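You operate a simulated robot arm through the tools that you are given. There is no shell and no other tool.

The job below is to be done with a simulated two-armed robot. You get a single attempt, and the scene is never put back.

## Task
Reset the counter, then test the grey bobbin from well 4 with weight 3.
Fine: the winder's tray; crank till the flag stands, then open the lever; leave bobbin and weight where they are. Set down upright: small bobbin.

It is judged by the outcome, as a careful person would: the job done as asked, and still so three seconds after it is handed in. It fails if anything else is knocked over, pushed out of place, dropped, spilled or broken.

## Robot
Two 7-joint arms with fingered hands on one trunk that stands fixed in place. Base frame: the origin is at the foot of the trunk, x ahead of it, y to its left, z up. Units: cm, rad, N and s.
The left shoulder is at [9, 15.2, 103.2], the right one opposite. With the tool pointing down near the work surface each hand reaches from about 48 to 86 cm from the base axis, measured 20 degrees to its own side. Payload 3.8 kg a hand.
The TCP of each hand is the grasp point between the finger pads, 3 cm short of the fingertips. In the tool frame z runs along the fingers and y along their closing line. The gripper opens to 10.4 cm; its body begins 3.5 cm behind the TCP. The gripper is a hand of 5 fingers: y runs from the thumb to the fingers, the wrist lies at [-1.5, -10.4, -17.8] in the tool frame, and closing takes about 1.5 s.
Orientation is that of the tool frame in the base frame, as [roll, pitch, yaw] about the fixed x, y, z axes, in that order (R = Rz(yaw) Ry(pitch) Rx(roll)). With the fingers straight down and the wrist toward the robot, the tool's x, y and z point along [0, 1, 0], [1, 0, 0] and [0, 0, -1] of the base frame.

## Interface
- The arms move only by the tool servo_tool. It takes "left_moves", "right_moves" or both (then of equal length, played together; a hand with none holds still); each is a list of rows, each a list of 2 entries, a list of its own where there are three numbers: the turn, a rotation vector about the tool's x, y, z in units of 6 degrees (1.0 is 6 degrees), then the shift along the tool's x, y, z in units of 20 mm (1.0 is 20 mm). In form: [[[rx, ry, rz], [x, y, z]], ...]. A call has 1 to 20 rows; each row shifts and turns the commanded pose from where the row before left it, along the tool's axes as they then stand. "left_jaw" and "right_jaw" are, for a hand that has rows, the closure, from 0 (fully open) to 1 (shut), set as the call begins (left out, the last holds). A call with a number of a shift or a turn outside -1 to 1 is refused whole. Each row takes 0.2 s and may step no farther than 5 cm and 0.15 rad from the row before; otherwise, or with a gripper value out of range, the whole call is refused. Where a pose cannot be reached the arm comes as near as it can. A force on the tool above 40 N (or 10 N above the force at the start of the call, whichever is more), or a blocked arm, ends the call early, and 0.2 s more pass. Each finger travels about 7.2 cm/s and halts on what it meets, pressing with about 21 N; the grip force reading is that of the motor and also rises with nothing between the fingers. The clock runs only during rows and for 0.2 s after the last one: add rows that do not move to give the fingers time. The reply holds the time, the measured pose of the TCP, the force on the tool along the base axes, the opening and the grip force, in the units named above and with some noise, with the torque about the TCP (base axes, N m) and any sound that the robot's microphone picked up, and new pictures: "show" is both (left out), scene, wrist or none (wrist: the cameras of the hands that moved).
- Cameras (640 x 400 px; columns grow to the right, rows downward): "scene" is now at [20.41, 5.97, 121.4]; the picture's right is [0.64, -0.75, -0.19], its down [-0.29, -0.01, -0.96] and it looks along [0.71, 0.66, -0.23] (base axes); focal length 214 px, centre (320, 200). "left" rides on the left gripper at [-8, -7.8, -14.1] in its tool frame; the picture's right is [-0.78, -0.30, 0.56], its down [0.54, -0.78, 0.33] and it looks along [0.33, 0.56, 0.76] (tool axes); focal length 247 px, centre (320, 200). "right" rides on the right gripper at [8, -7.8, -14.1] in its tool frame; the picture's right is [-0.78, 0.30, -0.56], its down [-0.53, -0.78, 0.33] and it looks along [-0.33, 0.56, 0.76] (tool axes); focal length 247 px, centre (320, 200). There is no depth. A picture from a camera that has moved, and an enlarged one, comes with that camera's place and axes in the base frame and with its lens.
- move_column(by): moves the trunk up (or, below 0, down) by that many cm; the arms and the scene camera ride with it, the base frame stays. It gives what a move gives, with no picture.
- finger_targets(index, middle, ring, little, thumb_bend, thumb_turn, hand): sets how far each is bent, from 0 (flat) to 1 (curled in); at 0.3 the hand is open as for a grip, at 0.7 the pads meet at the TCP. One left out holds its place. A second passes; each finger stops where it meets its share of the squeeze, and holds until it gets a number again. A gripper value or a shape takes the hand back. It gives what a move gives, with no picture; readings hold the bend of each and the force on index, middle, ring, little, thumb and palm. thumb_turn goes from beside the hand (0) to across from the fingers (1), as for a grip.
- preshape(shape, hand): the hand has 5 fingers and takes this shape, open, in about a second: jaw (thumb against the fingers, like two jaws); tri (thumb and two fingers); tip (a fingertip pinch); poke (one finger out to press); point (the index stretched); flat (the hand flat); cup (the hand cupped); fist (a fist). The gripper value then closes the fingers along that shape, each until it touches; the sizes above hold for jaw. It gives what a move gives, with no picture.
- aim_head(pan, tilt): turns the head with the scene camera to pan (to the left, within 1.396 rad either way) and tilt (down, from -0.506 to 1.204), counted from straight ahead of the robot (the tilt from the chest, where the trunk bows). It gives what a move gives, and a new picture of the scene camera.
- zoom(camera, box): a new picture of the part [left, top, right, bottom] of that camera's present view, enlarged. It takes no simulated time.
- job_done(): hands the job in; it is judged then, once.

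Places have to be worked out from the pictures, the camera data and where the tool is seen. Open the grippers and draw the arms clear of the work before you hand the job in, unless the task says otherwise.

The tools are called after "Call:" by a JSON object that holds its "api" and its "payload". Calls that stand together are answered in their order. servo_tool: Moves the arms, as the interface text tells. Its arguments: {"type":"object","properties":{"left_moves":{"type":"array","items":{"type":"array"}},"left_jaw":{"type":"number"},"right_moves":{"type":"array","items":{"type":"array"}},"right_jaw":{"type":"number"},"show":{"type":"string","enum":["both","scene","wrist","none"]}},"required":[]} The other tools are called the same way: move_column (by) moves the trunk up or down; preshape (shape, hand) gives the hand a shape; finger_targets (index, middle, ring, little, thumb_bend, thumb_turn, hand) moves the fingers one by one; aim_head (pan, tilt) turns the head that bears the scene camera; zoom (camera, box) takes an enlarged picture of a part of a camera's view; job_done () hands the job in.

At the start:

```text
clock: 0.0
left_position: [38.17, 44.12, 111.73]
left_orientation: [-3.141, 0.0, 1.57]
left_contact_force: [0.5, 0.0, 0.7]
left_torque: [0.0, 0.0, -0.02]
left_opening: 10.38
left_grasp_force: 0.0
left_shape: jaw
left_bend: [0.3, 0.3, 0.3, 0.3, 0.3, 0.98]
left_finger forces: [0.0, 0.0, 0.1, 0.1, 0.1, 0.1]
right_position: [42.55, 6.73, 114.85]
right_orientation: [3.141, 0.0, 1.571]
right_contact_force: [0.3, -0.2, 0.4]
right_torque: [-0.01, 0.03, -0.01]
right_opening: 10.38
right_grasp_force: 0.0
right_shape: jaw
right_bend: [0.3, 0.3, 0.3, 0.3, 0.3, 0.98]
right_finger forces: [0.1, 0.0, 0.0, 0.0, 0.0, 0.0]
trunk travel left (down, up): [-12.5, 33.1]
head pan, tilt (commanded): [0.726, 0.016]
```

scene: 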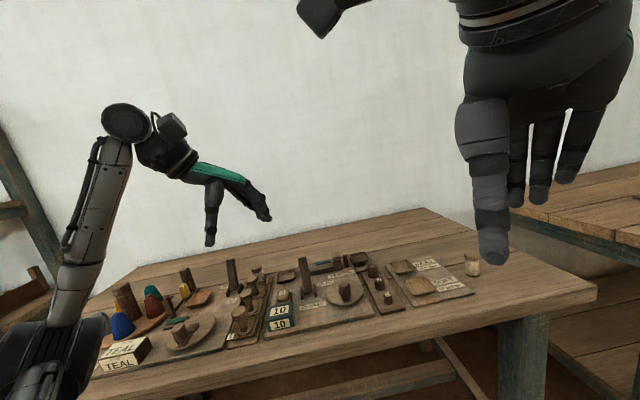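
right: 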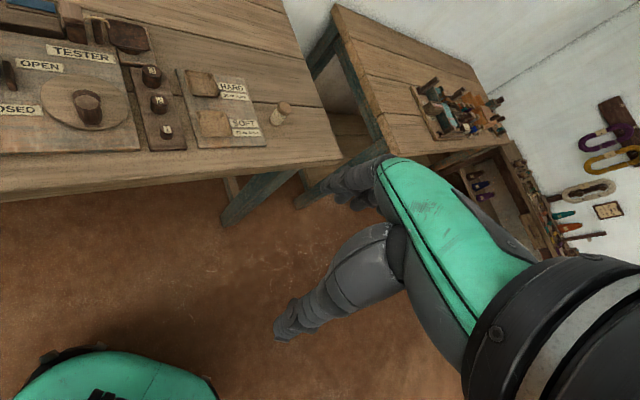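
left: 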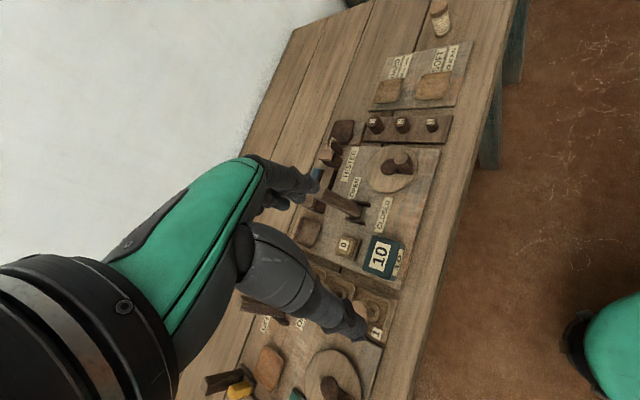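

The scene shows a table with a winder board on the left, a bobbin rack in the middle, a tester, weights and two pads (hard/soft). I'll aim the head further down at the table to see more detail.

Call:
{"api": "aim_head", "payload": {"pan": 0.75, "tilt": 0.6}}

Call:
{"api": "zoom", "payload": {"camera": "left", "box": [200, 0, 520, 400]}}

```text
clock: 1.0
left_position: [38.31, 44.07, 111.75]
left_orientation: [3.141, -0.001, 1.572]
left_contact_force: [-0.3, 0.4, -1.2]
left_torque: [0.01, -0.01, -0.02]
left_opening: 10.36
left_grasp_force: 0.2
left_shape: jaw
left_bend: [0.3, 0.3, 0.3, 0.3, 0.3, 0.98]
left_finger forces: [0.0, 0.0, 0.0, 0.0, 0.1, 0.1]
right_position: [42.46, 6.81, 114.92]
right_orientation: [3.141, 0.0, 1.571]
right_contact_force: [0.8, -0.6, 0.1]
right_torque: [0.0, -0.02, 0.0]
right_opening: 10.39
right_grasp_force: 0.0
right_shape: jaw
right_bend: [0.3, 0.3, 0.3, 0.3, 0.3, 0.98]
right_finger forces: [0.0, 0.1, 0.0, 0.0, 0.0, 0.0]
trunk travel left (down, up): [-12.5, 33.1]
head pan, tilt (commanded): [0.75, 0.6]
camera scene: at [18.61, 5.99, 116.32], right [0.65, -0.73, -0.19], down [-0.63, -0.38, -0.68], along [0.42, 0.56, -0.71], focal length 214 px, centre (320, 200)
```

scene: 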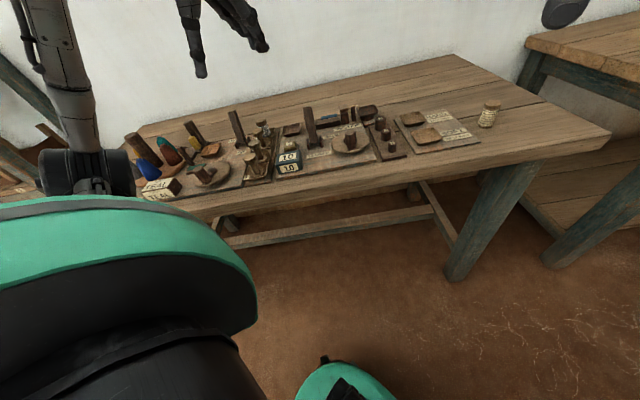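

```text
1.00 times, centred on (360, 200) of left (not enlarged: the box is as wide or as high as the picture)
camera zoom: at [30.56, 36.23, 125.99], right [-0.3, -0.78, -0.56], down [-0.78, 0.54, -0.33], along [0.56, 0.33, -0.76], focal length 247 px, centre (280, 200)
```

zoom: 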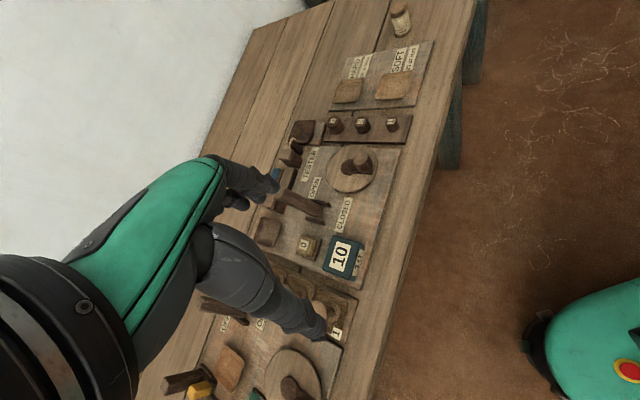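

The whole bench is in view; I'll enlarge several parts for detail.

Call:
{"api": "zoom", "payload": {"camera": "scene", "box": [110, 110, 270, 210]}}

Call:
{"api": "zoom", "payload": {"camera": "scene", "box": [230, 90, 390, 190]}}

Call:
{"api": "zoom", "payload": {"camera": "scene", "box": [350, 80, 510, 180]}}

Call:
{"api": "zoom", "payload": {"camera": "left", "box": [290, 100, 450, 200]}}

Call:
{"api": "zoom", "payload": {"camera": "left", "box": [290, 190, 450, 290]}}

Call:
{"api": "zoom", "payload": {"camera": "left", "box": [200, 280, 392, 400]}}

Call:
{"api": "zoom", "payload": {"camera": "right", "box": [0, 0, 320, 200]}}

```text
4.00 times, centred on (190, 160) of scene
camera zoom: at [18.61, 5.99, 116.32], right [0.65, -0.73, -0.19], down [-0.63, -0.38, -0.68], along [0.42, 0.56, -0.71], focal length 858 px, centre (840, 360)
```

zoom: 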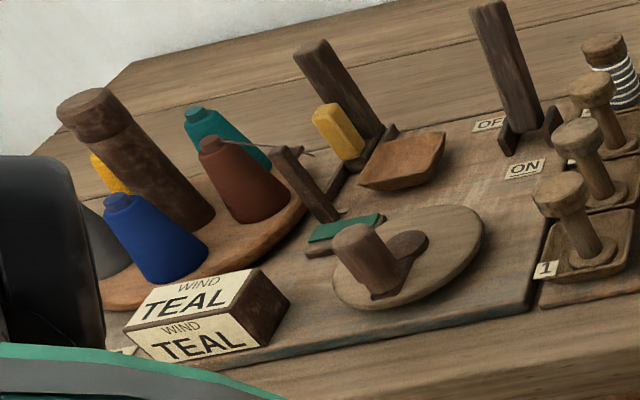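

```text
4.00 times, centred on (310, 140) of scene
camera zoom: at [18.61, 5.99, 116.32], right [0.65, -0.73, -0.19], down [-0.63, -0.38, -0.68], along [0.42, 0.56, -0.71], focal length 858 px, centre (360, 440)
```

zoom: 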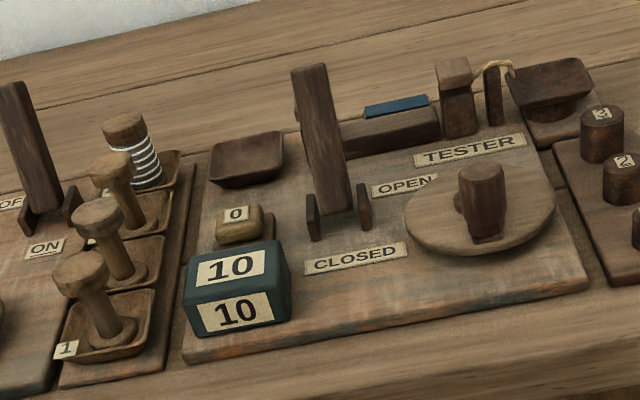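

```text
4.00 times, centred on (430, 130) of scene
camera zoom: at [18.61, 5.99, 116.32], right [0.65, -0.73, -0.19], down [-0.63, -0.38, -0.68], along [0.42, 0.56, -0.71], focal length 858 px, centre (-120, 480)
```

zoom: 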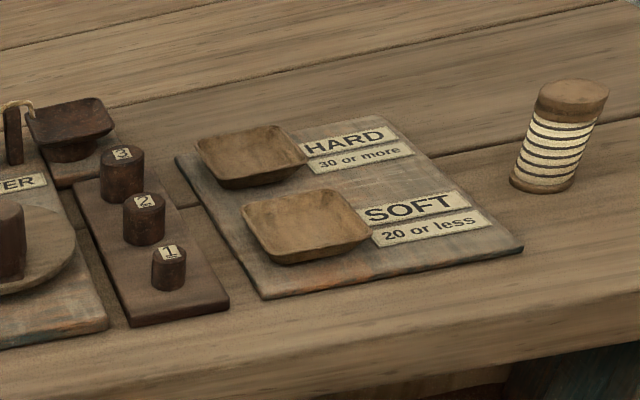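

```text
4.00 times, centred on (370, 150) of left
camera zoom: at [30.56, 36.23, 125.99], right [-0.3, -0.78, -0.56], down [-0.78, 0.54, -0.33], along [0.56, 0.33, -0.76], focal length 988 px, centre (120, 400)
```

zoom: 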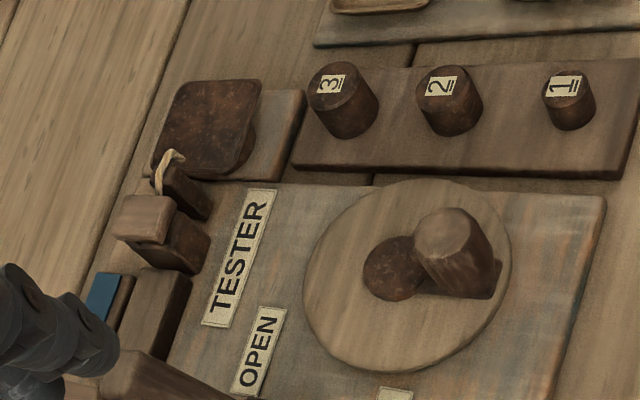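

```text
4.00 times, centred on (370, 240) of left
camera zoom: at [30.56, 36.23, 125.99], right [-0.3, -0.78, -0.56], down [-0.78, 0.54, -0.33], along [0.56, 0.33, -0.76], focal length 988 px, centre (120, 40)
```

zoom: 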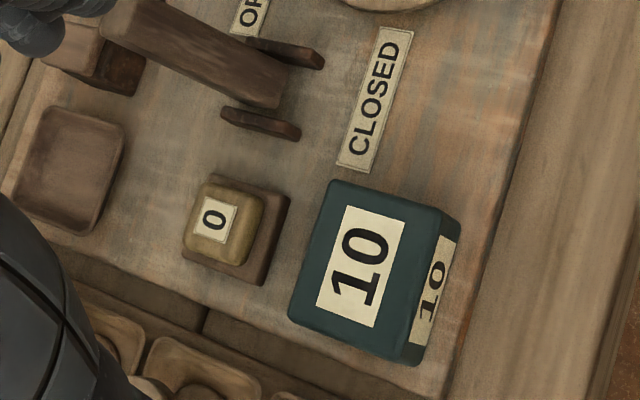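

```text
3.33 times, centred on (296, 340) of left
camera zoom: at [30.56, 36.23, 125.99], right [-0.3, -0.78, -0.56], down [-0.78, 0.54, -0.33], along [0.56, 0.33, -0.76], focal length 823 px, centre (400, -267)
```

zoom: 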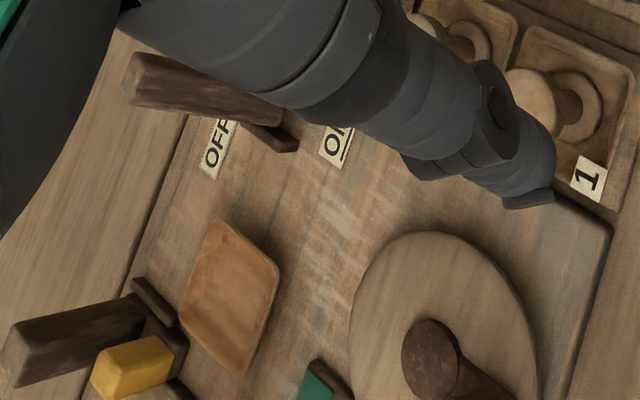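

```text
2.00 times, centred on (160, 100) of right
camera zoom: at [34.83, 14.75, 129.17], right [0.3, -0.78, 0.56], down [-0.78, -0.53, -0.33], along [0.56, -0.33, -0.76], focal length 494 px, centre (640, 400)
```

zoom: 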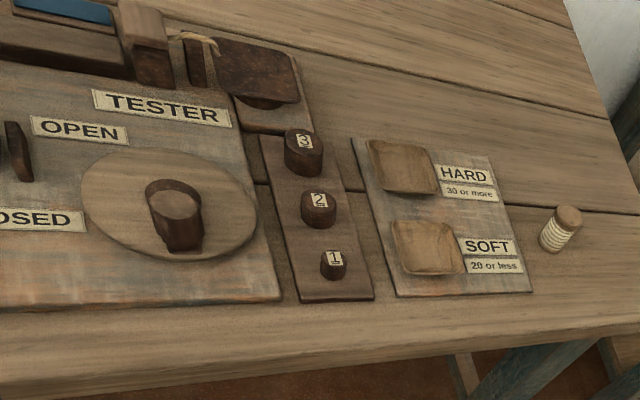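

The tester has a "0" reset button, counter at 10, crank disc, lever, blue flag, and weight pan; wells 1–4 hold bobbins with the wound grey one probably in well 4. I'll look closer at the rest of the scene, including the card on the wall.

Call:
{"api": "zoom", "payload": {"camera": "right", "box": [560, 170, 640, 220]}}

Call:
{"api": "zoom", "payload": {"camera": "right", "box": [400, 60, 560, 160]}}

Call:
{"api": "zoom", "payload": {"camera": "right", "box": [480, 140, 640, 240]}}

Call:
{"api": "zoom", "payload": {"camera": "scene", "box": [290, 90, 370, 140]}}

Call:
{"api": "zoom", "payload": {"camera": "scene", "box": [220, 105, 300, 155]}}

Call:
{"api": "zoom", "payload": {"camera": "scene", "box": [150, 110, 230, 160]}}

```text
8.00 times, centred on (600, 195) of right
camera zoom: at [34.83, 14.75, 129.17], right [0.3, -0.78, 0.56], down [-0.78, -0.53, -0.33], along [0.56, -0.33, -0.76], focal length 1976 px, centre (-1920, 240)
```

zoom: 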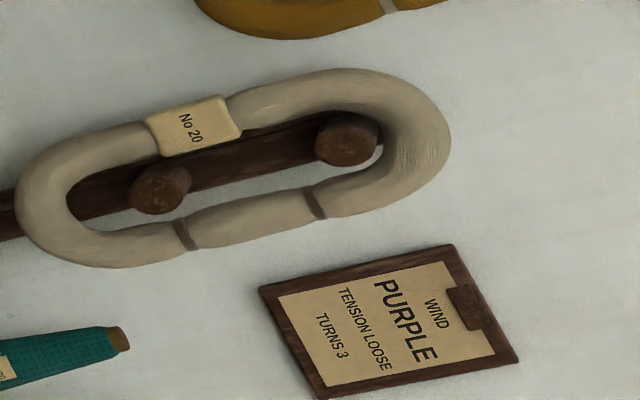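

```text
4.00 times, centred on (480, 110) of right
camera zoom: at [34.83, 14.75, 129.17], right [0.3, -0.78, 0.56], down [-0.78, -0.53, -0.33], along [0.56, -0.33, -0.76], focal length 988 px, centre (-320, 560)
```

zoom: 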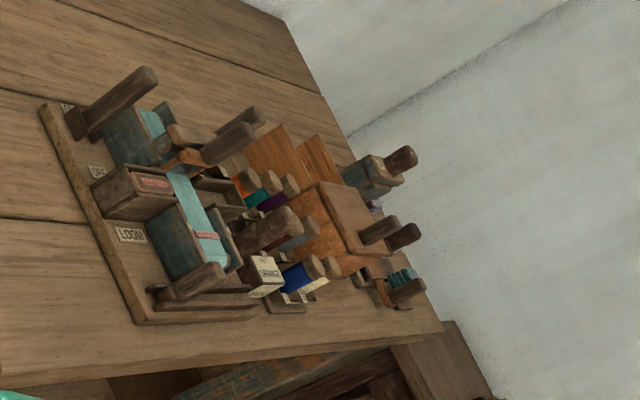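

```text
4.00 times, centred on (560, 190) of right
camera zoom: at [34.83, 14.75, 129.17], right [0.3, -0.78, 0.56], down [-0.78, -0.53, -0.33], along [0.56, -0.33, -0.76], focal length 988 px, centre (-640, 240)
```

zoom: 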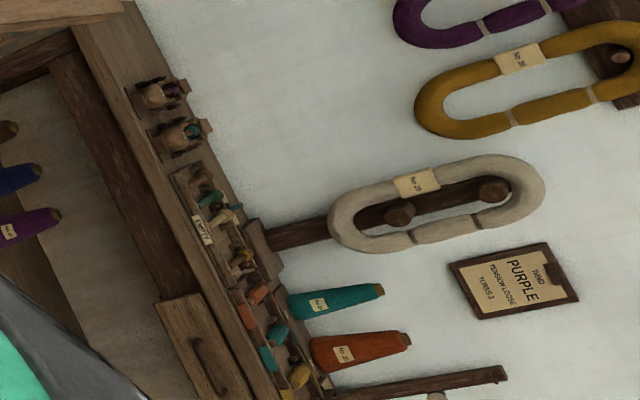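

```text
8.00 times, centred on (330, 115) of scene
camera zoom: at [18.61, 5.99, 116.32], right [0.65, -0.73, -0.19], down [-0.63, -0.38, -0.68], along [0.42, 0.56, -0.71], focal length 1716 px, centre (240, 880)
```

zoom: 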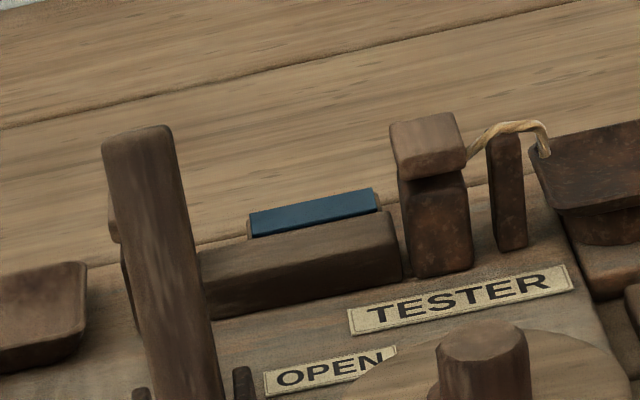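

```text
8.00 times, centred on (260, 130) of scene
camera zoom: at [18.61, 5.99, 116.32], right [0.65, -0.73, -0.19], down [-0.63, -0.38, -0.68], along [0.42, 0.56, -0.71], focal length 1716 px, centre (800, 760)
```

zoom: 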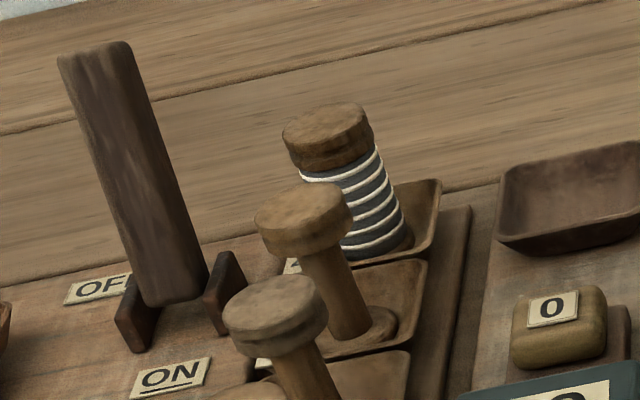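

```text
8.00 times, centred on (190, 135) of scene
camera zoom: at [18.61, 5.99, 116.32], right [0.65, -0.73, -0.19], down [-0.63, -0.38, -0.68], along [0.42, 0.56, -0.71], focal length 1716 px, centre (1360, 720)
```

zoom: 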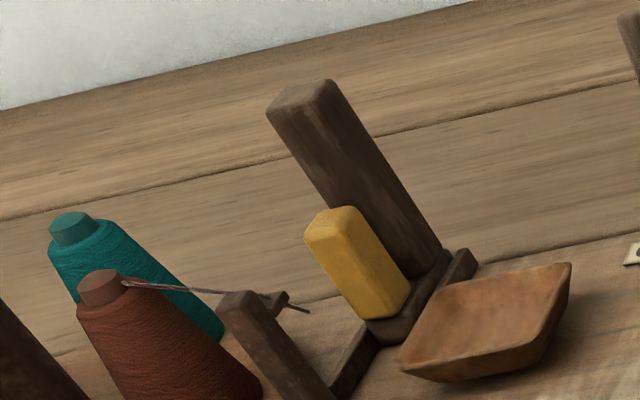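

The geometry so far: table axes are turned about 45° to the base frame, board tops near z≈82.5, counter at about [43,47], reset button about [49,53,85], crank knob about [55,35], lever about [54,49]. I'll move the right hand aside and turn the left hand so that its wrist camera can look over the tester's back.

Call:
{"api": "servo_tool", "payload": {"left_moves": [[[0, 0, 0], [-0.9, 0.175, 0]], [[0, 0, 0], [-0.9, 0.175, 0]], [[0, 0, 0], [-0.9, 0.175, 0]], [[0, 0, 0], [-0.9, 0.175, 0]], [[0, 0, 0], [-0.9, 0.175, 0]], [[0, 0, 0], [-0.9, 0.175, 0]], [[0, 0, 0], [-0.9, 0.175, 0]], [[0, 0, 0], [-0.9, 0.175, 0]], [[0, 0, -0.94], [0, 0, 0]], [[0, 0, -0.94], [0, 0, 0]], [[0, 0, -0.94], [0, 0, 0]], [[0, 0, -0.94], [0, 0, 0]], [[0, 0, -0.94], [0, 0, 0]], [[0, 0, -0.94], [0, 0, 0]], [[0, 0, -0.94], [0, 0, 0]], [[0, 0, -0.94], [0, 0, 0]]], "right_moves": [[[0, 0, 0], [-0.9, 0, 0]], [[0, 0, 0], [-0.9, 0, 0]], [[0, 0, 0], [-0.9, 0, 0]], [[0, 0, 0], [-0.9, 0, 0]], [[0, 0, 0], [-0.9, 0, 0]], [[0, 0, 0], [-0.9, 0, 0]], [[0, 0, 0], [-0.9, 0, 0]], [[0, 0, 0], [-0.9, 0, 0]], [[0, 0, 0], [-0.9, 0, 0]], [[0, 0, 0], [-0.9, 0, 0]], [[0, 0, 0], [-0.9, 0, 0]], [[0, 0, 0], [-0.9, 0, 0]], [[0, 0, 0], [-0.9, 0, 0]], [[0, 0, 0], [-0.9, 0, 0]], [[0, 0, 0], [-0.9, 0, 0]], [[0, 0, 0], [-0.9, 0, 0]]], "show": "both"}}

```text
clock: 4.4
left_position: [41.06, 29.49, 111.84]
left_orientation: [-3.141, 0.0, 2.36]
left_contact_force: [0.2, 0.3, 0.2]
left_torque: [0.0, 0.0, -0.01]
left_opening: 10.37
left_grasp_force: 0.0
left_shape: jaw
left_bend: [0.3, 0.3, 0.3, 0.3, 0.3, 0.98]
left_finger forces: [0.0, 0.0, 0.0, 0.0, 0.0, 0.0]
right_position: [42.74, -21.95, 114.58]
right_orientation: [-3.141, -0.003, 1.57]
right_contact_force: [0.2, -0.6, 0.2]
right_torque: [0.01, 0.02, 0.0]
right_opening: 10.39
right_grasp_force: 0.1
right_shape: jaw
right_bend: [0.3, 0.3, 0.3, 0.3, 0.3, 0.98]
right_finger forces: [0.0, 0.1, 0.0, 0.0, 0.0, 0.0]
trunk travel left (down, up): [-12.5, 33.1]
head pan, tilt (commanded): [0.75, 0.6]
camera scene: at [18.6, 5.89, 116.32], right [0.65, -0.73, -0.19], down [-0.63, -0.38, -0.68], along [0.42, 0.56, -0.71], focal length 214 px, centre (320, 200)
camera right: at [35.01, -14.07, 128.87], right [0.3, -0.78, 0.56], down [-0.78, -0.53, -0.33], along [0.56, -0.33, -0.76], focal length 247 px, centre (320, 200)
camera left: at [41.32, 18.53, 125.99], right [0.34, -0.76, -0.56], down [-0.93, -0.17, -0.33], along [0.15, 0.63, -0.76], focal length 247 px, centre (320, 200)
```

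scene: 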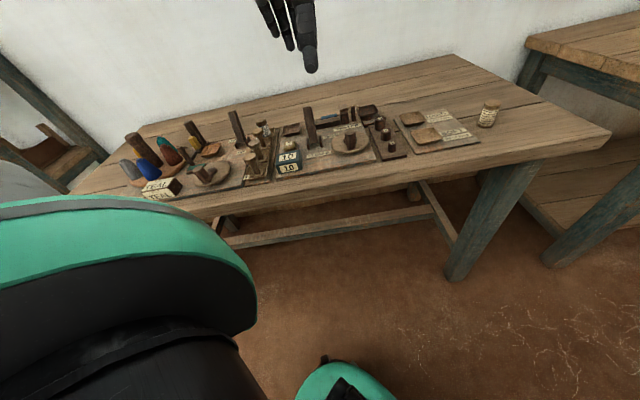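
right: 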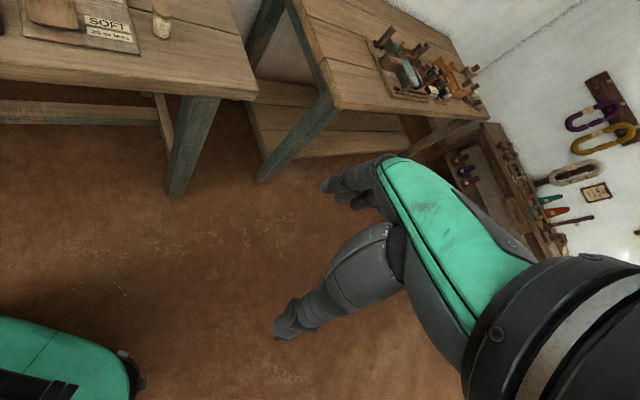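
left: 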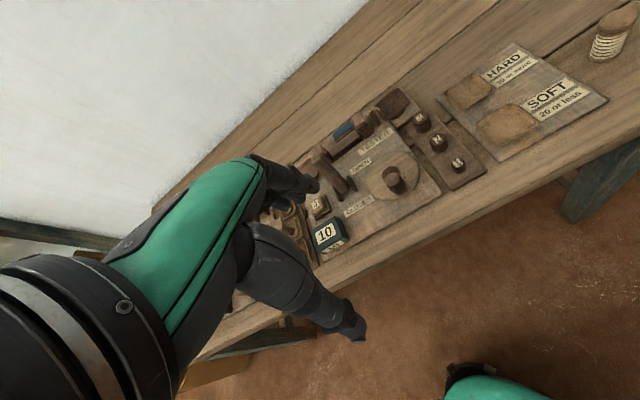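

Now the left wrist camera sees the tester from the right side. I'll enlarge the tester's back part and the other boards.

Call:
{"api": "zoom", "payload": {"camera": "left", "box": [310, 80, 438, 160]}}

Call:
{"api": "zoom", "payload": {"camera": "left", "box": [300, 150, 460, 250]}}

Call:
{"api": "zoom", "payload": {"camera": "left", "box": [420, 0, 640, 138]}}

Call:
{"api": "zoom", "payload": {"camera": "scene", "box": [110, 110, 270, 210]}}

Call:
{"api": "zoom", "payload": {"camera": "scene", "box": [240, 90, 400, 190]}}

```text
5.00 times, centred on (374, 120) of left
camera zoom: at [41.32, 18.53, 125.99], right [0.34, -0.76, -0.56], down [-0.93, -0.17, -0.33], along [0.15, 0.63, -0.76], focal length 1235 px, centre (50, 600)
```

zoom: 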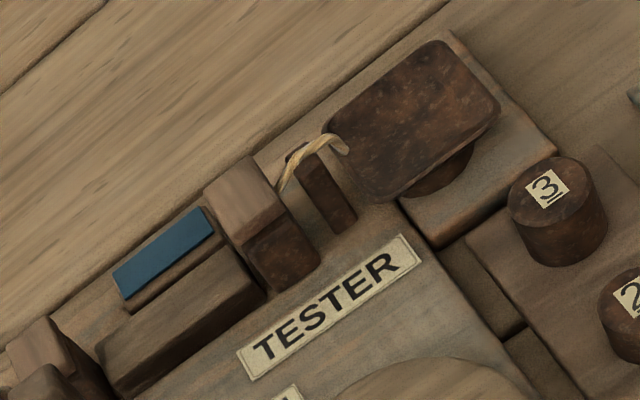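

```text
4.00 times, centred on (380, 200) of left
camera zoom: at [41.32, 18.53, 125.99], right [0.34, -0.76, -0.56], down [-0.93, -0.17, -0.33], along [0.15, 0.63, -0.76], focal length 988 px, centre (80, 200)
```

zoom: 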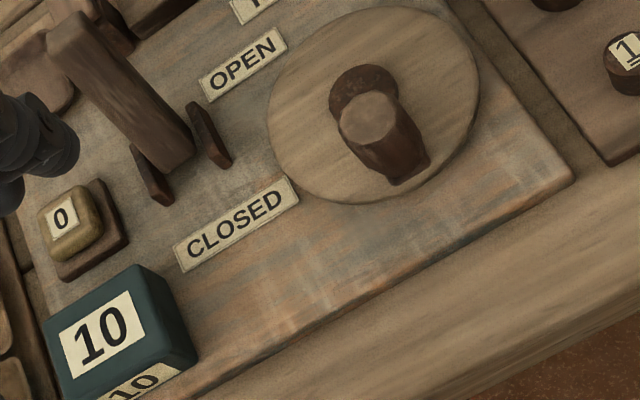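

```text
2.90 times, centred on (530, 69) of left
camera zoom: at [41.32, 18.53, 125.99], right [0.34, -0.76, -0.56], down [-0.93, -0.17, -0.33], along [0.15, 0.63, -0.76], focal length 716 px, centre (-289, 580)
```

zoom: 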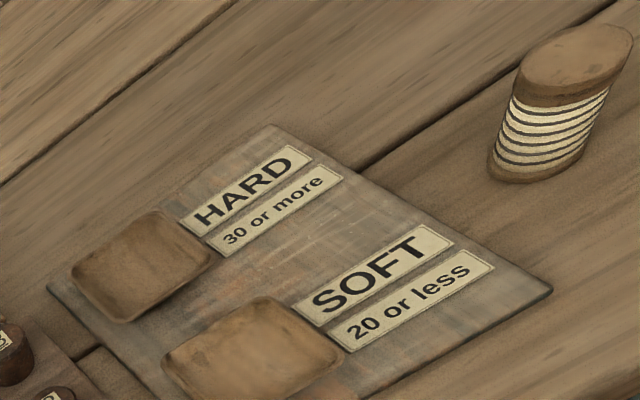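

```text
4.00 times, centred on (190, 160) of scene
camera zoom: at [18.6, 5.89, 116.32], right [0.65, -0.73, -0.19], down [-0.63, -0.38, -0.68], along [0.42, 0.56, -0.71], focal length 858 px, centre (840, 360)
```

zoom: 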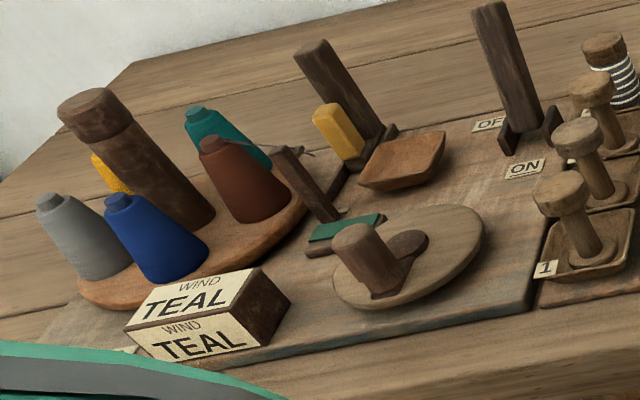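

```text
4.00 times, centred on (320, 140) of scene
camera zoom: at [18.6, 5.89, 116.32], right [0.65, -0.73, -0.19], down [-0.63, -0.38, -0.68], along [0.42, 0.56, -0.71], focal length 858 px, centre (320, 440)
```

zoom: 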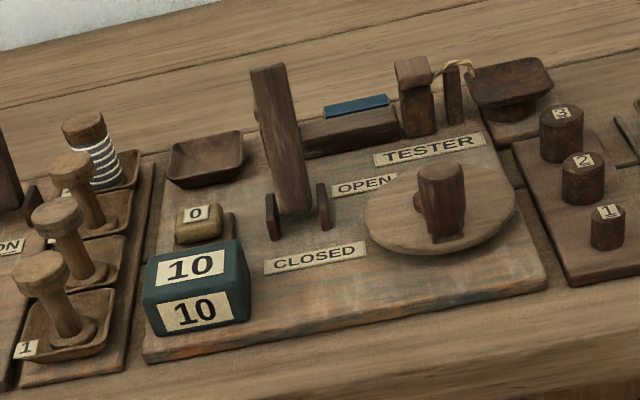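

The lever leans back (OPEN) and the tester has a tray at back left (for the bobbin) and a weight pan at back right. I'll first shape the left hand to poke for the reset button and look at where the finger lies.

Call:
{"api": "preshape", "payload": {"hand": "left", "shape": "poke"}}

Call:
{"api": "servo_tool", "payload": {"left_moves": [[[0, 0, 0.94], [0, 0, 0]], [[0, 0, 0.94], [0, 0, 0]], [[0, 0, 0.94], [0, 0, 0]], [[0, 0, 0.94], [0, 0, 0]], [[0, 0, 0], [0.95, 0, 0.2]], [[0, 0, 0], [0.95, 0, 0.2]], [[0, 0, 0], [0.95, 0, 0.2]], [[0, 0, 0], [0.95, 0, 0.2]], [[0, 0, 0], [0.95, 0, 0.2]], [[0, 0, 0], [0, 0, 0]]], "show": "both"}}

```text
clock: 5.3
left_position: [41.15, 29.57, 111.85]
left_orientation: [3.14, 0.001, 2.359]
left_contact_force: [-0.4, -0.1, -0.2]
left_torque: [0.01, 0.02, 0.01]
left_opening: 0.01
left_grasp_force: 0.1
left_shape: poke
left_bend: [0.7, 0.7, 0.99, 0.99, 1.0, 1.0]
left_finger forces: [0.0, 0.0, 0.0, 0.0, 0.0, 0.0]
right_position: [42.7, -21.88, 114.62]
right_orientation: [3.141, 0.0, 1.572]
right_contact_force: [0.5, 0.6, 0.6]
right_torque: [0.02, -0.01, 0.0]
right_opening: 10.36
right_grasp_force: 0.0
right_shape: jaw
right_bend: [0.3, 0.3, 0.3, 0.3, 0.3, 0.98]
right_finger forces: [0.0, 0.0, 0.0, 0.0, 0.0, 0.1]
trunk travel left (down, up): [-12.5, 33.1]
head pan, tilt (commanded): [0.75, 0.6]
```

```text
clock: 7.5
left_position: [37.49, 37.86, 109.94]
left_orientation: [-3.141, 0.002, 1.961]
left_contact_force: [-0.5, 0.2, 0.8]
left_torque: [-0.01, 0.03, 0.05]
left_opening: 0.0
left_grasp_force: 0.0
left_shape: poke
left_bend: [0.7, 0.7, 0.99, 0.99, 1.0, 1.0]
left_finger forces: [0.0, 0.0, 0.1, 0.0, 0.0, 0.0]
left hand out of reach, approached as far as the arm can: row 9
right_position: [42.67, -21.91, 114.67]
right_orientation: [3.141, -0.002, 1.572]
right_contact_force: [0.1, 0.3, 0.3]
right_torque: [-0.01, 0.01, 0.0]
right_opening: 10.38
right_grasp_force: 0.2
right_shape: jaw
right_bend: [0.3, 0.3, 0.3, 0.3, 0.3, 0.98]
right_finger forces: [0.1, 0.0, 0.1, 0.0, 0.0, 0.0]
trunk travel left (down, up): [-12.5, 33.1]
head pan, tilt (commanded): [0.75, 0.6]
camera scene: at [18.56, 5.95, 116.33], right [0.65, -0.73, -0.19], down [-0.63, -0.39, -0.68], along [0.42, 0.56, -0.71], focal length 214 px, centre (320, 200)
camera left: at [33.41, 27.7, 124.06], right [0.02, -0.83, -0.56], down [-0.92, 0.2, -0.33], along [0.39, 0.52, -0.76], focal length 247 px, centre (320, 200)
```

scene: 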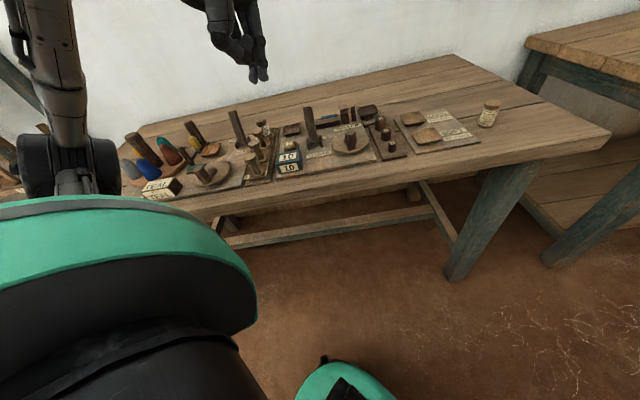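
left: 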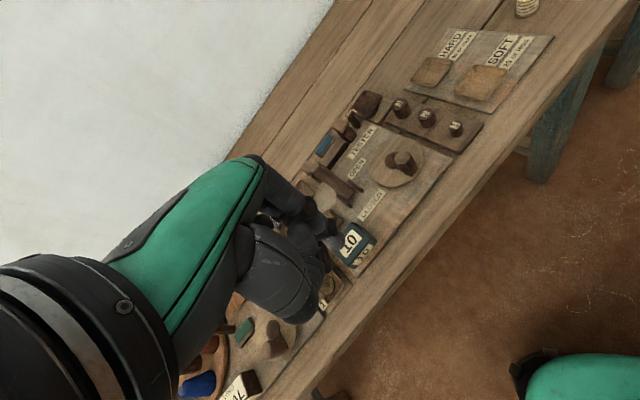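

The arm hit a reach limit close in; the poke shape keeps index (and middle) at 0.7. I'll zoom on the hand in both cameras.

Call:
{"api": "zoom", "payload": {"camera": "scene", "box": [180, 0, 308, 80]}}

Call:
{"api": "zoom", "payload": {"camera": "left", "box": [220, 150, 412, 270]}}

```text
5.00 times, centred on (244, 40) of scene
camera zoom: at [18.56, 5.95, 116.33], right [0.65, -0.73, -0.19], down [-0.63, -0.39, -0.68], along [0.42, 0.56, -0.71], focal length 1072 px, centre (700, 1000)
```

zoom: 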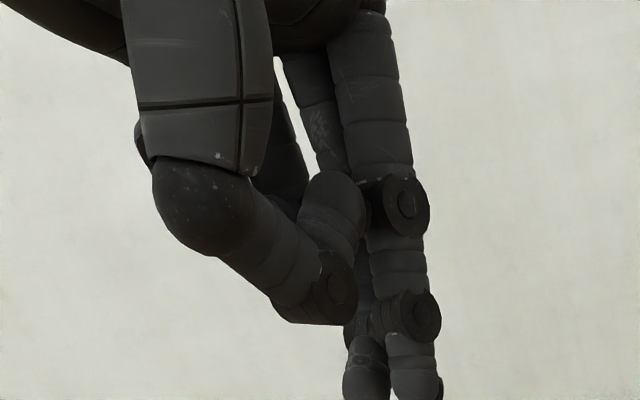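

```text
3.33 times, centred on (316, 210) of left
camera zoom: at [33.41, 27.7, 124.06], right [0.02, -0.83, -0.56], down [-0.92, 0.2, -0.33], along [0.39, 0.52, -0.76], focal length 823 px, centre (333, 167)
```

zoom: 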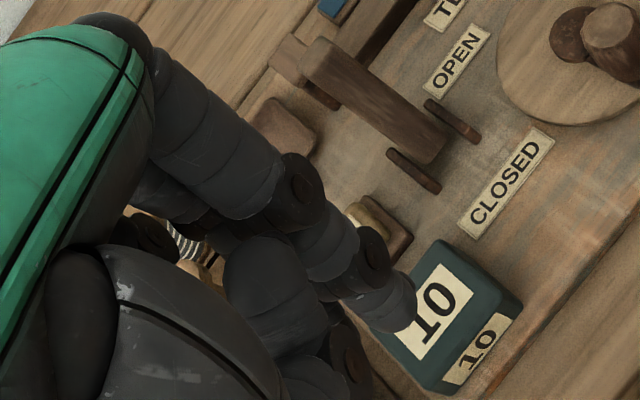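

The two fingertips sit just under the TCP axis, about 3 cm beyond it, so I can press the button with them. I'll turn to face straight along the table's depth axis and move forward above the counter height.

Call:
{"api": "servo_tool", "payload": {"left_moves": [[[0, 0, -0.95], [0, 0.8, 0]], [[0, 0, -0.95], [0, 0.8, 0]], [[0, 0, -0.95], [0, 0.8, 0]], [[0, 0, -0.95], [0, 0.8, 0]], [[0, 0, 0], [0.5, 0.8, 0]], [[0, 0, 0], [0.5, 0.8, 0]], [[0, 0, 0], [0, 0, 0]]], "show": "none"}}

```text
clock: 9.1
left_position: [43.95, 44.63, 109.97]
left_orientation: [-3.141, 0.0, 2.363]
left_contact_force: [0.3, -0.5, 0.3]
left_torque: [0.03, -0.01, -0.02]
left_opening: 0.0
left_grasp_force: 0.0
left_shape: poke
left_bend: [0.7, 0.7, 0.99, 0.99, 1.0, 1.0]
left_finger forces: [0.0, 0.0, 0.1, 0.0, 0.0, 0.0]
right_position: [42.67, -21.85, 114.68]
right_orientation: [3.141, -0.001, 1.57]
right_contact_force: [-0.7, -0.1, 0.2]
right_torque: [0.01, 0.0, -0.01]
right_opening: 10.36
right_grasp_force: 0.1
right_shape: jaw
right_bend: [0.3, 0.3, 0.3, 0.3, 0.3, 0.98]
right_finger forces: [0.0, 0.1, 0.0, 0.0, 0.0, 0.0]
trunk travel left (down, up): [-12.5, 33.1]
head pan, tilt (commanded): [0.75, 0.6]
```

Reach is fine here. I'll go above the button with the fingertips at about z=95, and look.

Call:
{"api": "servo_tool", "payload": {"left_moves": [[[0, 0, 0], [0.225, 0.785, 0.4]], [[0, 0, 0], [0.225, 0.785, 0.4]], [[0, 0, 0], [0.225, 0.785, 0.4]], [[0, 0, 0], [0.225, 0.785, 0.4]], [[0, 0, 0], [0.225, 0.785, 0.4]], [[0, 0, 0], [0.225, 0.785, 0.4]], [[0, 0, 0], [0, 0, 0.9]], [[0, 0, 0], [0, 0, 0.9]], [[0, 0, 0], [0, 0, 0.9]], [[0, 0, 0], [0, 0, 0.9]], [[0, 0, 0], [0, 0, 0]]], "show": "both"}}

Call:
{"api": "zoom", "payload": {"camera": "scene", "box": [230, 90, 358, 170]}}

Call:
{"api": "zoom", "payload": {"camera": "left", "box": [240, 150, 432, 270]}}

```text
clock: 11.5
left_position: [48.54, 53.36, 97.89]
left_orientation: [3.141, 0.0, 2.364]
left_contact_force: [0.1, 0.3, -0.2]
left_torque: [-0.04, -0.01, 0.01]
left_opening: 0.0
left_grasp_force: 0.0
left_shape: poke
left_bend: [0.7, 0.7, 0.99, 0.99, 1.0, 1.0]
left_finger forces: [0.0, 0.1, 0.0, 0.0, 0.0, 0.0]
right_position: [42.64, -21.88, 114.63]
right_orientation: [3.141, -0.001, 1.571]
right_contact_force: [0.2, 0.6, -0.2]
right_torque: [-0.01, 0.0, 0.01]
right_opening: 10.35
right_grasp_force: 0.2
right_shape: jaw
right_bend: [0.3, 0.3, 0.3, 0.3, 0.3, 0.98]
right_finger forces: [0.1, 0.0, 0.1, 0.0, 0.0, 0.0]
trunk travel left (down, up): [-12.5, 33.1]
head pan, tilt (commanded): [0.75, 0.6]
camera scene: at [18.6, 5.97, 116.32], right [0.65, -0.73, -0.19], down [-0.63, -0.39, -0.68], along [0.42, 0.56, -0.71], focal length 214 px, centre (320, 200)
camera left: at [48.88, 42.46, 112.14], right [0.34, -0.76, -0.56], down [-0.93, -0.18, -0.33], along [0.15, 0.63, -0.76], focal length 247 px, centre (320, 200)
```

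scene: 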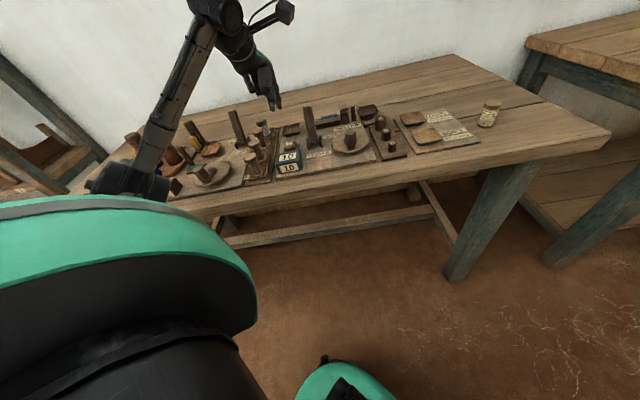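
left: 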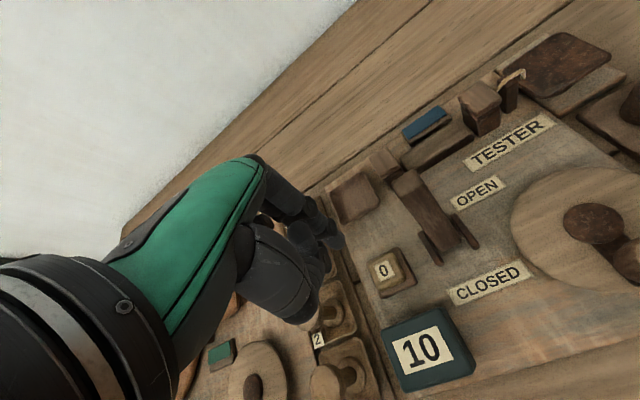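

```text
5.00 times, centred on (294, 130) of scene
camera zoom: at [18.6, 5.97, 116.32], right [0.65, -0.73, -0.19], down [-0.63, -0.39, -0.68], along [0.42, 0.56, -0.71], focal length 1072 px, centre (450, 550)
```

zoom: 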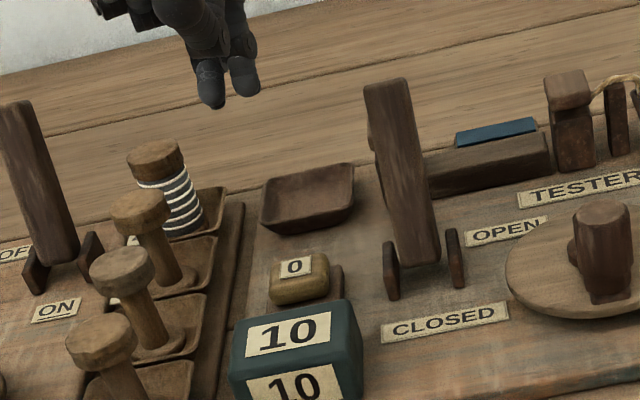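

```text
3.33 times, centred on (336, 210) of left
camera zoom: at [48.88, 42.46, 112.14], right [0.34, -0.76, -0.56], down [-0.93, -0.18, -0.33], along [0.15, 0.63, -0.76], focal length 823 px, centre (267, 167)
```

zoom: 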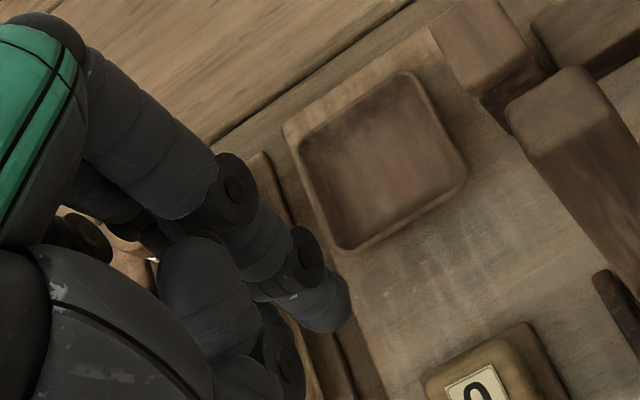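

The button centre works out to about [48.4, 52.9, 85], nearly below the fingertips (TCP at [48.5, 53.4]). I'll shift 0.5 cm back toward the robot and lower to just above it.

Call:
{"api": "servo_tool", "payload": {"left_moves": [[[0, 0, 0], [0, -0.25, 0.7]], [[0, 0, 0], [0, 0, 0.8]], [[0, 0, 0], [0, 0, 0.8]], [[0, 0, 0], [0, 0, 0.8]], [[0, 0, 0], [0, 0, 0.7]], [[0, 0, 0], [0, 0, 0.3]], [[0, 0, 0], [0, 0, 0]]], "show": "both"}}

Call:
{"api": "zoom", "payload": {"camera": "scene", "box": [230, 90, 358, 170]}}

Call:
{"api": "zoom", "payload": {"camera": "left", "box": [240, 150, 432, 270]}}

```text
clock: 13.1
left_position: [48.18, 53.04, 89.87]
left_orientation: [-3.141, 0.001, 2.361]
left_contact_force: [-0.9, 0.3, 0.0]
left_torque: [0.0, 0.0, 0.01]
left_opening: 0.02
left_grasp_force: 0.0
left_shape: poke
left_bend: [0.7, 0.7, 0.99, 0.99, 1.0, 1.0]
left_finger forces: [0.0, 0.0, 0.0, 0.1, 0.1, 0.1]
right_position: [42.75, -21.86, 114.66]
right_orientation: [3.141, 0.0, 1.572]
right_contact_force: [-0.1, 0.7, -1.0]
right_torque: [-0.04, -0.01, 0.01]
right_opening: 10.36
right_grasp_force: 0.1
right_shape: jaw
right_bend: [0.3, 0.3, 0.3, 0.3, 0.3, 0.98]
right_finger forces: [0.1, 0.0, 0.1, 0.0, 0.1, 0.1]
trunk travel left (down, up): [-12.5, 33.1]
head pan, tilt (commanded): [0.75, 0.6]
camera scene: at [18.61, 5.98, 116.32], right [0.65, -0.73, -0.19], down [-0.63, -0.39, -0.67], along [0.42, 0.56, -0.71], focal length 214 px, centre (320, 200)
camera left: at [48.47, 42.03, 103.99], right [0.34, -0.76, -0.56], down [-0.93, -0.18, -0.33], along [0.15, 0.63, -0.76], focal length 247 px, centre (320, 200)
```

scene: 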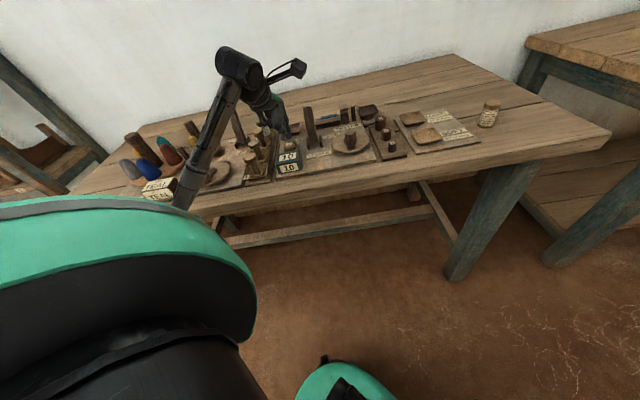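
left: 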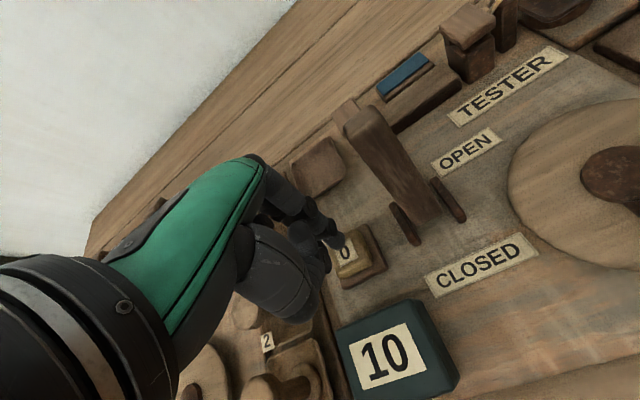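

```text
5.00 times, centred on (294, 130) of scene
camera zoom: at [18.61, 5.98, 116.32], right [0.65, -0.73, -0.19], down [-0.63, -0.39, -0.67], along [0.42, 0.56, -0.71], focal length 1072 px, centre (450, 550)
```

zoom: 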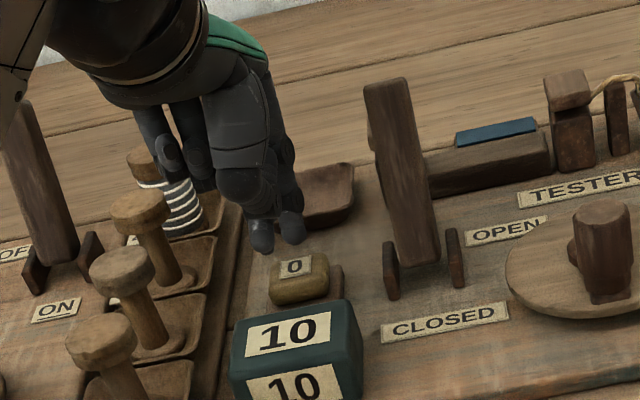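

```text
3.33 times, centred on (336, 210) of left
camera zoom: at [48.47, 42.03, 103.99], right [0.34, -0.76, -0.56], down [-0.93, -0.18, -0.33], along [0.15, 0.63, -0.76], focal length 823 px, centre (267, 167)
```

zoom: 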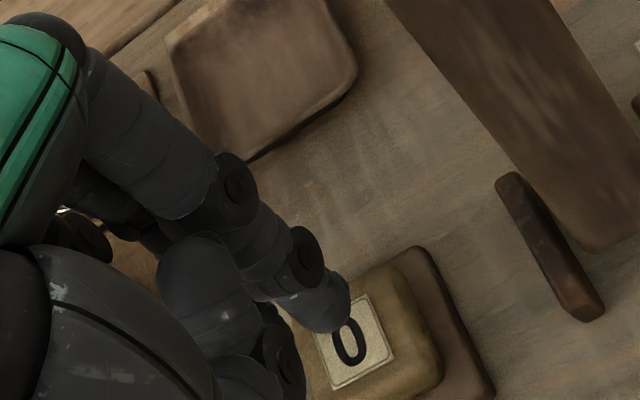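

The fingertips hover about 1.5 cm above the button, slightly left and behind its middle. I'll correct by about half a centimetre and press down in small steps.

Call:
{"api": "servo_tool", "payload": {"left_moves": [[[0, 0, 0], [-0.3, -0.25, 0]], [[0, 0, 0], [0, 0, 0.3]], [[0, 0, 0], [0, 0, 0.3]], [[0, 0, 0], [0, 0, 0.2]], [[0, 0, 0], [0, 0, 0.2]], [[0, 0, 0], [0, 0, 0.1]], [[0, 0, 0], [0, 0, 0.1]], [[0, 0, 0], [0, 0, 0]]], "show": "wrist"}}

Call:
{"api": "zoom", "payload": {"camera": "scene", "box": [230, 90, 358, 170]}}

```text
clock: 14.9
left_position: [48.39, 52.39, 87.72]
left_orientation: [3.134, 0.002, 2.363]
left_contact_force: [5.5, 3.3, 21.1]
left_torque: [0.14, -0.19, -0.05]
left_opening: 0.01
left_grasp_force: 0.1
left_shape: poke
left_bend: [0.7, 0.7, 0.99, 0.99, 1.0, 1.0]
left_finger forces: [14.5, 7.1, 0.0, 0.0, 0.0, 0.0]
right_position: [42.63, -22.2, 114.68]
right_orientation: [3.139, -0.001, 1.571]
right_contact_force: [-0.3, 0.5, 0.3]
right_torque: [-0.01, 0.0, 0.01]
right_opening: 10.36
right_grasp_force: 0.0
right_shape: jaw
right_bend: [0.3, 0.3, 0.3, 0.3, 0.3, 0.98]
right_finger forces: [0.0, 0.1, 0.0, 0.0, 0.0, 0.1]
trunk travel left (down, up): [-12.5, 33.1]
head pan, tilt (commanded): [0.75, 0.6]
heard: click
camera left: at [48.5, 41.24, 101.79], right [0.35, -0.75, -0.56], down [-0.92, -0.18, -0.34], along [0.16, 0.63, -0.76], focal length 247 px, centre (320, 200)
```

left: 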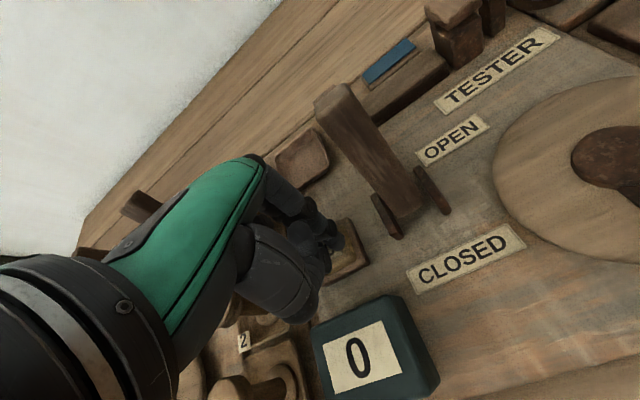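

```text
5.00 times, centred on (294, 130) of scene
camera zoom: at [18.48, 5.81, 116.37], right [0.65, -0.73, -0.19], down [-0.63, -0.38, -0.68], along [0.42, 0.56, -0.71], focal length 1072 px, centre (450, 550)
```

zoom: 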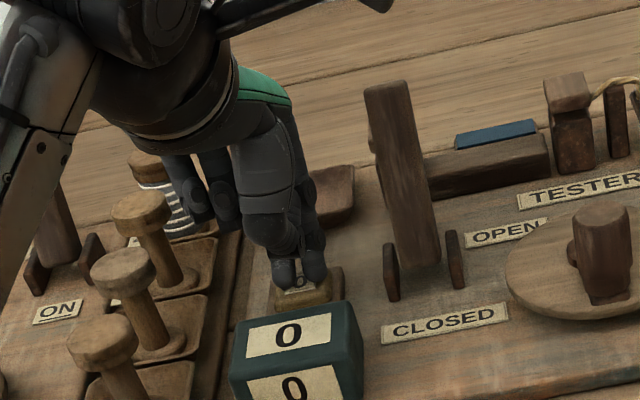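

The click sounded and the counter now reads 0. I'll lift away, then turn the hand to approach the grey bobbin in well 4 with a three-finger shape.

Call:
{"api": "servo_tool", "payload": {"left_moves": [[[0, 0, 0], [0, 0, -0.4]], [[0, 0, 0], [0, 0, -0.9]], [[0, 0, 0], [0, 0, -1]], [[0, 0, 0], [0, 0, -1]], [[0, 0, 0], [0, 0, -1]], [[0, 0, 0], [0, 0, -1]], [[0, 0, 0], [0, 0, -1]], [[0, 0, 0], [0, 0, -1]], [[0, 0, 0], [0, 0, -1]], [[0, 0, 0], [0, 0, 0]]], "show": "none"}}

Call:
{"api": "preshape", "payload": {"hand": "left", "shape": "tri"}}

Call:
{"api": "zoom", "payload": {"camera": "left", "box": [200, 100, 520, 300]}}

Call:
{"api": "zoom", "payload": {"camera": "scene", "box": [200, 20, 360, 120]}}

```text
clock: 17.1
left_position: [48.44, 52.46, 104.01]
left_orientation: [3.141, 0.0, 2.36]
left_contact_force: [0.3, 0.9, -0.2]
left_torque: [0.03, 0.01, -0.02]
left_opening: 0.0
left_grasp_force: 0.1
left_shape: poke
left_bend: [0.7, 0.7, 0.99, 0.99, 1.0, 1.0]
left_finger forces: [0.0, 0.1, 0.0, 0.0, 0.0, 0.1]
right_position: [42.77, -21.86, 114.66]
right_orientation: [3.141, 0.0, 1.571]
right_contact_force: [-0.5, 0.8, 0.5]
right_torque: [0.0, 0.02, 0.02]
right_opening: 10.35
right_grasp_force: 0.2
right_shape: jaw
right_bend: [0.3, 0.3, 0.3, 0.3, 0.3, 0.98]
right_finger forces: [0.0, 0.0, 0.1, 0.0, 0.0, 0.1]
trunk travel left (down, up): [-12.5, 33.1]
head pan, tilt (commanded): [0.75, 0.6]
```

```text
clock: 18.0
left_position: [48.41, 52.42, 103.91]
left_orientation: [-3.141, 0.0, 2.362]
left_contact_force: [0.2, -0.1, -0.2]
left_torque: [0.03, -0.01, 0.0]
left_opening: 10.37
left_grasp_force: 0.1
left_shape: tri
left_bend: [0.3, 0.3, 0.99, 0.99, 0.3, 0.98]
left_finger forces: [0.0, 0.0, 0.0, 0.1, 0.0, 0.1]
right_position: [42.8, -21.89, 114.63]
right_orientation: [-3.141, 0.0, 1.57]
right_contact_force: [0.4, 0.1, -0.8]
right_torque: [-0.04, 0.03, 0.02]
right_opening: 10.38
right_grasp_force: 0.0
right_shape: jaw
right_bend: [0.3, 0.3, 0.3, 0.3, 0.3, 0.98]
right_finger forces: [0.0, 0.1, 0.0, 0.1, 0.1, 0.1]
trunk travel left (down, up): [-12.5, 33.1]
head pan, tilt (commanded): [0.75, 0.6]
```

```text
2.00 times, centred on (360, 200) of left
camera zoom: at [48.7, 41.35, 118.1], right [0.34, -0.76, -0.56], down [-0.93, -0.18, -0.33], along [0.15, 0.63, -0.76], focal length 494 px, centre (240, 200)
```

zoom: 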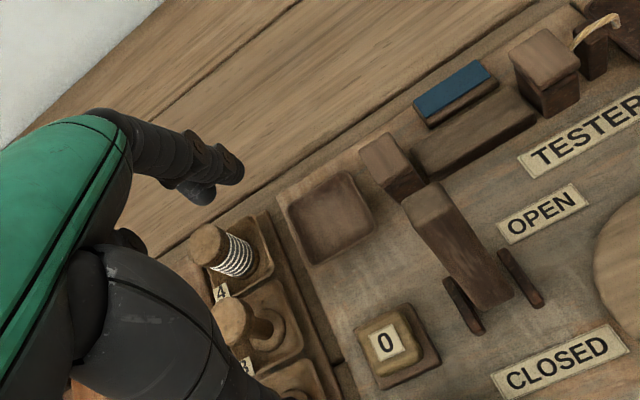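

```text
4.00 times, centred on (280, 70) of scene
camera zoom: at [18.62, 5.98, 116.31], right [0.65, -0.73, -0.19], down [-0.63, -0.39, -0.67], along [0.42, 0.56, -0.71], focal length 858 px, centre (480, 720)
```

zoom: 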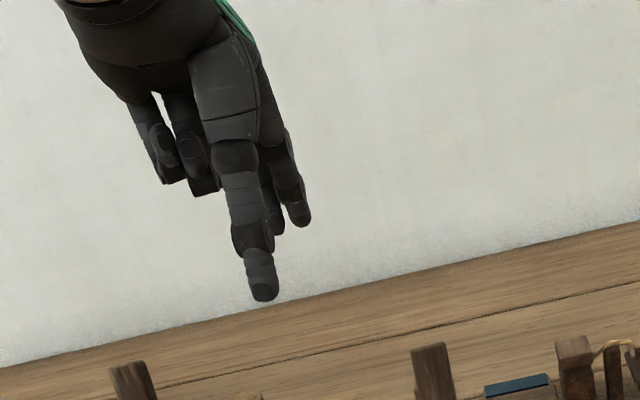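

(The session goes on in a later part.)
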